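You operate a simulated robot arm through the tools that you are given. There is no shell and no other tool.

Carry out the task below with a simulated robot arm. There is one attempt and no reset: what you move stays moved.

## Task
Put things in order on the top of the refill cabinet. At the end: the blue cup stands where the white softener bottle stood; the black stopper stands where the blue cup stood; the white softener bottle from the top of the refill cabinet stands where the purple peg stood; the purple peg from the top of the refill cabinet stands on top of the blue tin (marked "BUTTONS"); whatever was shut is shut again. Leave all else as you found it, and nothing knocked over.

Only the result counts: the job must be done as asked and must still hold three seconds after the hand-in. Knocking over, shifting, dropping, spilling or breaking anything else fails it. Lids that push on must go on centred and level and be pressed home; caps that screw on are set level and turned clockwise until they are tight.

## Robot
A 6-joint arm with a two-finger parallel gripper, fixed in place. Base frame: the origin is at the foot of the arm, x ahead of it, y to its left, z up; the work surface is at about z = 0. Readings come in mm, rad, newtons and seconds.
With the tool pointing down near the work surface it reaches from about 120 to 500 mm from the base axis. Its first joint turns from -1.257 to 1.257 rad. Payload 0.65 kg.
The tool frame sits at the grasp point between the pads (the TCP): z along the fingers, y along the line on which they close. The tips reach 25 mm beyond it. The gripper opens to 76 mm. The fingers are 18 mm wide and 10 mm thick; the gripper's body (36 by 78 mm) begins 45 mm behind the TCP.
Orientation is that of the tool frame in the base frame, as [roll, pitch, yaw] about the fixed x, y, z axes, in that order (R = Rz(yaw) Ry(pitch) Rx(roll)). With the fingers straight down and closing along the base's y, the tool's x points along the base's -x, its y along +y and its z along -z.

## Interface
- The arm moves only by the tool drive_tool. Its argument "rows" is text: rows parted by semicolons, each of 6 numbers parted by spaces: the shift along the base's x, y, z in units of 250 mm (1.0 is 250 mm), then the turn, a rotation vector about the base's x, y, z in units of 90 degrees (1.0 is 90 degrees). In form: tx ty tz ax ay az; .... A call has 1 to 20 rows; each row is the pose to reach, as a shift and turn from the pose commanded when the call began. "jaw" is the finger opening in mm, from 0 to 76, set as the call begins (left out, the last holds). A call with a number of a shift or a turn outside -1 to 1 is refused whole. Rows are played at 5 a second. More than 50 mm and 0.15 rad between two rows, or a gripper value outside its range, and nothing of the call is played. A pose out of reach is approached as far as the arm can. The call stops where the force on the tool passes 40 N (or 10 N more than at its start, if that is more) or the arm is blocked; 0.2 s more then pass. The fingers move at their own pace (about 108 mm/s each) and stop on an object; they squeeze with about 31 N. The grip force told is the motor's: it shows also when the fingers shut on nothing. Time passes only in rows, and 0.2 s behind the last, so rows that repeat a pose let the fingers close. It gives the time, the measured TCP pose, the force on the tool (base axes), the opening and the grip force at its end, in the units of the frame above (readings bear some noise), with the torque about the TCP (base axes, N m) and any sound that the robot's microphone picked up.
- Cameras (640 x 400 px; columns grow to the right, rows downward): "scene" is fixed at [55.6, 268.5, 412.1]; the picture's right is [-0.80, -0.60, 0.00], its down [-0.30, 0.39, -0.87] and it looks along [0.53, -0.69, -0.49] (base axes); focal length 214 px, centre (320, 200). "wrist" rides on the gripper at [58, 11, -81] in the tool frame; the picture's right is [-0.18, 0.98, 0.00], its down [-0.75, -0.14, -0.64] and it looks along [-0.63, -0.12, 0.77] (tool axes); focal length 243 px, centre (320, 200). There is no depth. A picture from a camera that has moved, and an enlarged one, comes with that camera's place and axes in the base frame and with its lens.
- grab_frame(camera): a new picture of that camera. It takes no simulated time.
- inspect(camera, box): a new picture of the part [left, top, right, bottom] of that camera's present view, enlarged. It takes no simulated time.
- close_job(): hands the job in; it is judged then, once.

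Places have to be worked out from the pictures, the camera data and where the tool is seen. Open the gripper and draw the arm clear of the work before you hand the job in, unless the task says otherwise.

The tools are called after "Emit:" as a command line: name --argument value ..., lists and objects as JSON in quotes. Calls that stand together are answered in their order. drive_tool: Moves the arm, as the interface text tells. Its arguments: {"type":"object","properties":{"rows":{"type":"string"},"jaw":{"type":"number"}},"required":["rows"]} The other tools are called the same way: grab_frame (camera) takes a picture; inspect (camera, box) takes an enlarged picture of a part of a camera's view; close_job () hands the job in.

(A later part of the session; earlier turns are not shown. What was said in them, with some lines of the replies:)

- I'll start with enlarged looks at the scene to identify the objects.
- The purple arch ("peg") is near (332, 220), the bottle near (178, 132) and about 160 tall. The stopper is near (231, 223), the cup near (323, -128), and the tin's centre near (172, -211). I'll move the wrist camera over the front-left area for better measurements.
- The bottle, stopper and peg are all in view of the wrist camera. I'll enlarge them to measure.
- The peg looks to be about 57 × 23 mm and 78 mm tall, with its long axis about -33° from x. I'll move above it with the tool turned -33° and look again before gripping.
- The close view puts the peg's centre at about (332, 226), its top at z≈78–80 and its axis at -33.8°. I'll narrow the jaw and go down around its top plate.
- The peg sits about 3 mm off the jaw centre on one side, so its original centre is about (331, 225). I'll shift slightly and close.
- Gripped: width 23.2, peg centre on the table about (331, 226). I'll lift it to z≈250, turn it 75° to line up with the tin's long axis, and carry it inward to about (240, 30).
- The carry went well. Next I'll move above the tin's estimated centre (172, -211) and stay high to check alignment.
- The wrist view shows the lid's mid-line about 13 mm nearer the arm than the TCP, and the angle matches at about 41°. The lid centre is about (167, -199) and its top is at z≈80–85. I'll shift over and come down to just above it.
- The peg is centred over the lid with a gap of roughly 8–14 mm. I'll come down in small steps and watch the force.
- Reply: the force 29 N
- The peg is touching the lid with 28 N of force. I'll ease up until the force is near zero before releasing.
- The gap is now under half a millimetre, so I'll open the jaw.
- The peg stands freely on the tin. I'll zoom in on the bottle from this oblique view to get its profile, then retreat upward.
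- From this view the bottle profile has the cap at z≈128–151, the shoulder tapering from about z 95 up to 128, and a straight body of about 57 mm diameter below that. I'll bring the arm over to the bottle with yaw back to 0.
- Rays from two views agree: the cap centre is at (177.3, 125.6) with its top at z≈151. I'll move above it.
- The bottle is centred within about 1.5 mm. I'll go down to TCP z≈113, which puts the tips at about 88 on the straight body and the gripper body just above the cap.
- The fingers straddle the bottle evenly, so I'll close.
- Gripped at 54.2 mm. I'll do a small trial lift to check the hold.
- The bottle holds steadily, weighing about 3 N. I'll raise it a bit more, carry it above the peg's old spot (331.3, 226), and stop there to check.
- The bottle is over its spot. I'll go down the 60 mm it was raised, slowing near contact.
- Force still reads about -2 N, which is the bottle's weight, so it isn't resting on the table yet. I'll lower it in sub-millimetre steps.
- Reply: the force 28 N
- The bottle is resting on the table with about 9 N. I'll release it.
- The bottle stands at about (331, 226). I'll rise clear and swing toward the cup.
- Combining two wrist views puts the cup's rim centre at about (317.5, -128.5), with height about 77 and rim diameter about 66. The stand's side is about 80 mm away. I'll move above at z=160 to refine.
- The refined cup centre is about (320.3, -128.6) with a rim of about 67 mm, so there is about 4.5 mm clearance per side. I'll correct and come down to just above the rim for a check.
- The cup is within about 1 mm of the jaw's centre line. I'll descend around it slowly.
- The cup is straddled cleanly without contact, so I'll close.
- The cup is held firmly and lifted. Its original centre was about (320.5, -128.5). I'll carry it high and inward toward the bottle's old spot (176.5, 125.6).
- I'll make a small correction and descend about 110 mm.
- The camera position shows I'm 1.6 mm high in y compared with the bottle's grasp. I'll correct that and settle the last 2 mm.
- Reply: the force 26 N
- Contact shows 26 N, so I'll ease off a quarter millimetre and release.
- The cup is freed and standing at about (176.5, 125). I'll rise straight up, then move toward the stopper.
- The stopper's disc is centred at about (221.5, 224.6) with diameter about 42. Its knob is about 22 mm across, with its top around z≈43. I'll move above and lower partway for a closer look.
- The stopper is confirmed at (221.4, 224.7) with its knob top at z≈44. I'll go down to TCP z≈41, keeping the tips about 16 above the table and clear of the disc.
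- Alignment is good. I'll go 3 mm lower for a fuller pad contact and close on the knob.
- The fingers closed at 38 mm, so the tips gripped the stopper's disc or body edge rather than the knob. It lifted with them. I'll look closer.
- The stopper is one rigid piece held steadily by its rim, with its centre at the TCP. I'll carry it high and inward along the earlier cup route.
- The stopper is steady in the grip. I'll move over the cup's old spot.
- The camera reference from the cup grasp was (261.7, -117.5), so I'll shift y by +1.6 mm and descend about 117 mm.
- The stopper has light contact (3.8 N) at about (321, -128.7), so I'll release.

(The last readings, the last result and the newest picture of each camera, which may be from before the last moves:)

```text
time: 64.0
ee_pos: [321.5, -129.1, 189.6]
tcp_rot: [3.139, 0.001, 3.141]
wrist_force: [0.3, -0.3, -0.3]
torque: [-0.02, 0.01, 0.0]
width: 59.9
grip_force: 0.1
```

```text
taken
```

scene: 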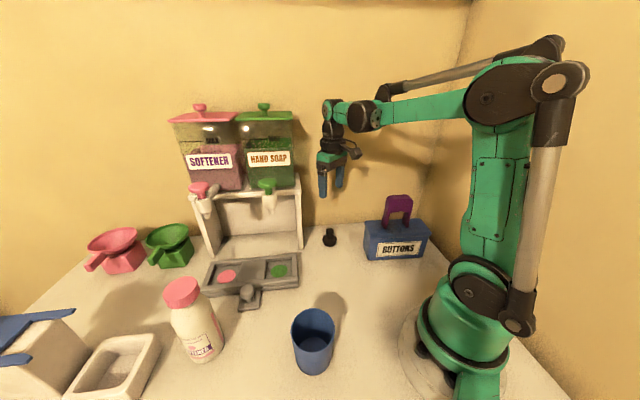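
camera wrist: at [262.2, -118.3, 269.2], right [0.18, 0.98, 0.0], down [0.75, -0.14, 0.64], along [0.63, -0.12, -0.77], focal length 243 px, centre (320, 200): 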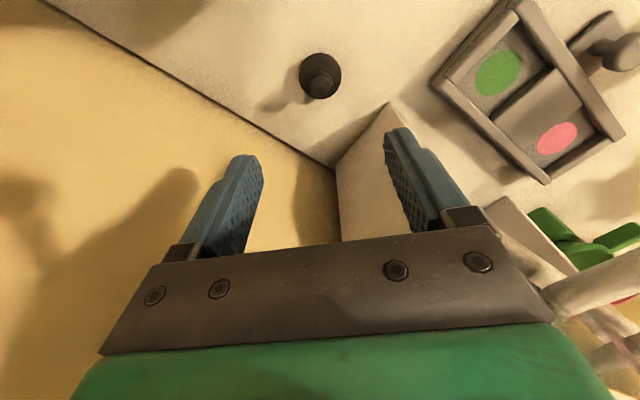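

All four items are placed and upright. I'll draw the arm back up and clear of the work, then verify everything.

Emit:
drive_tool --rows "0 0 0.18 0 0 0; -0.02 0.04 0.36 0 0 0; -0.06 0.16 0.5 0 0 0; -0.12 0.3 0.52 0 0 0; -0.18 0.45 0.52 0 0 0; -0.24 0.6 0.52 0 0 0; -0.24 0.6 0.52 0 0 0; -0.24 0.6 0.52 0 0 0" --jaw 76

Emit:
grab_frame --camera "wrist"

Emit:
inspect --camera "scene" --box '[140, 200, 460, 400]'

Emit:
inspect --camera "scene" --box '[150, 260, 350, 400]'

```text
time: 65.8
ee_pos: [257.8, 22.2, 318.4]
tcp_rot: [3.139, 0.001, -3.141]
wrist_force: [0.0, 0.0, -1.2]
torque: [0.02, 0.02, 0.02]
width: 75.8
grip_force: 0.1
```

```text
taken
camera wrist: at [200.7, 33.2, 397.4], right [0.18, 0.98, 0.0], down [0.75, -0.14, 0.64], along [0.63, -0.12, -0.77], focal length 243 px, centre (320, 200)
```

wrist: 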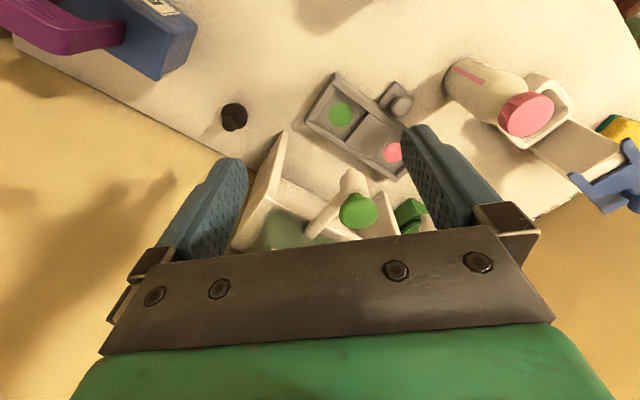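

```text
2.00 times, centred on (300, 300) of scene
camera zoom: at [55.6, 268.5, 412.1], right [-0.8, -0.6, 0.0], down [-0.3, 0.39, -0.87], along [0.53, -0.69, -0.49], focal length 429 px, centre (360, 0)
```

zoom: 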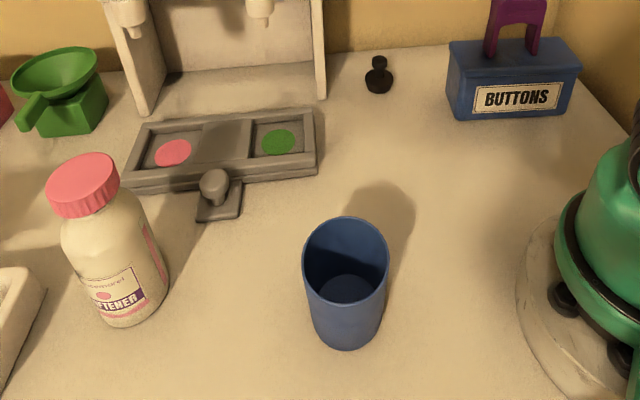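

```text
2.86 times, centred on (250, 330) of scene
camera zoom: at [55.6, 268.5, 412.1], right [-0.8, -0.6, 0.0], down [-0.3, 0.39, -0.87], along [0.53, -0.69, -0.49], focal length 613 px, centre (520, -171)
```

zoom: 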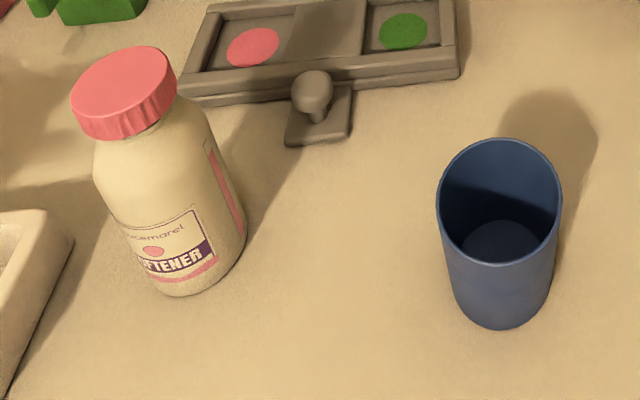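

Every item is upright in its target spot, the peg stands on the closed tin, nothing else moved, and the arm is clear with the jaw open. I'm handing the job in.

Emit:
close_job

```text
The job is handed in.
```

I made all four moves and handed the job in. In the last pictures everything was upright and nothing else looked moved. I haven't seen the judge's result.

| Item | Now stands | Position (x, y in mm) |
|---|---|---|
| Purple peg | on the lid of the blue BUTTONS tin, about centred | (167, -199) |
| White softener bottle | where the peg stood | (331, 226) |
| Blue cup | where the bottle stood | (176, 125) |
| Black stopper | where the blue cup stood | (321, -129) |

By the pictures and arm readings, each item is within about 2 mm of the place it was meant to take. I opened nothing, so there was nothing to shut again. Before handing in, I drew the arm up and clear with the gripper open.
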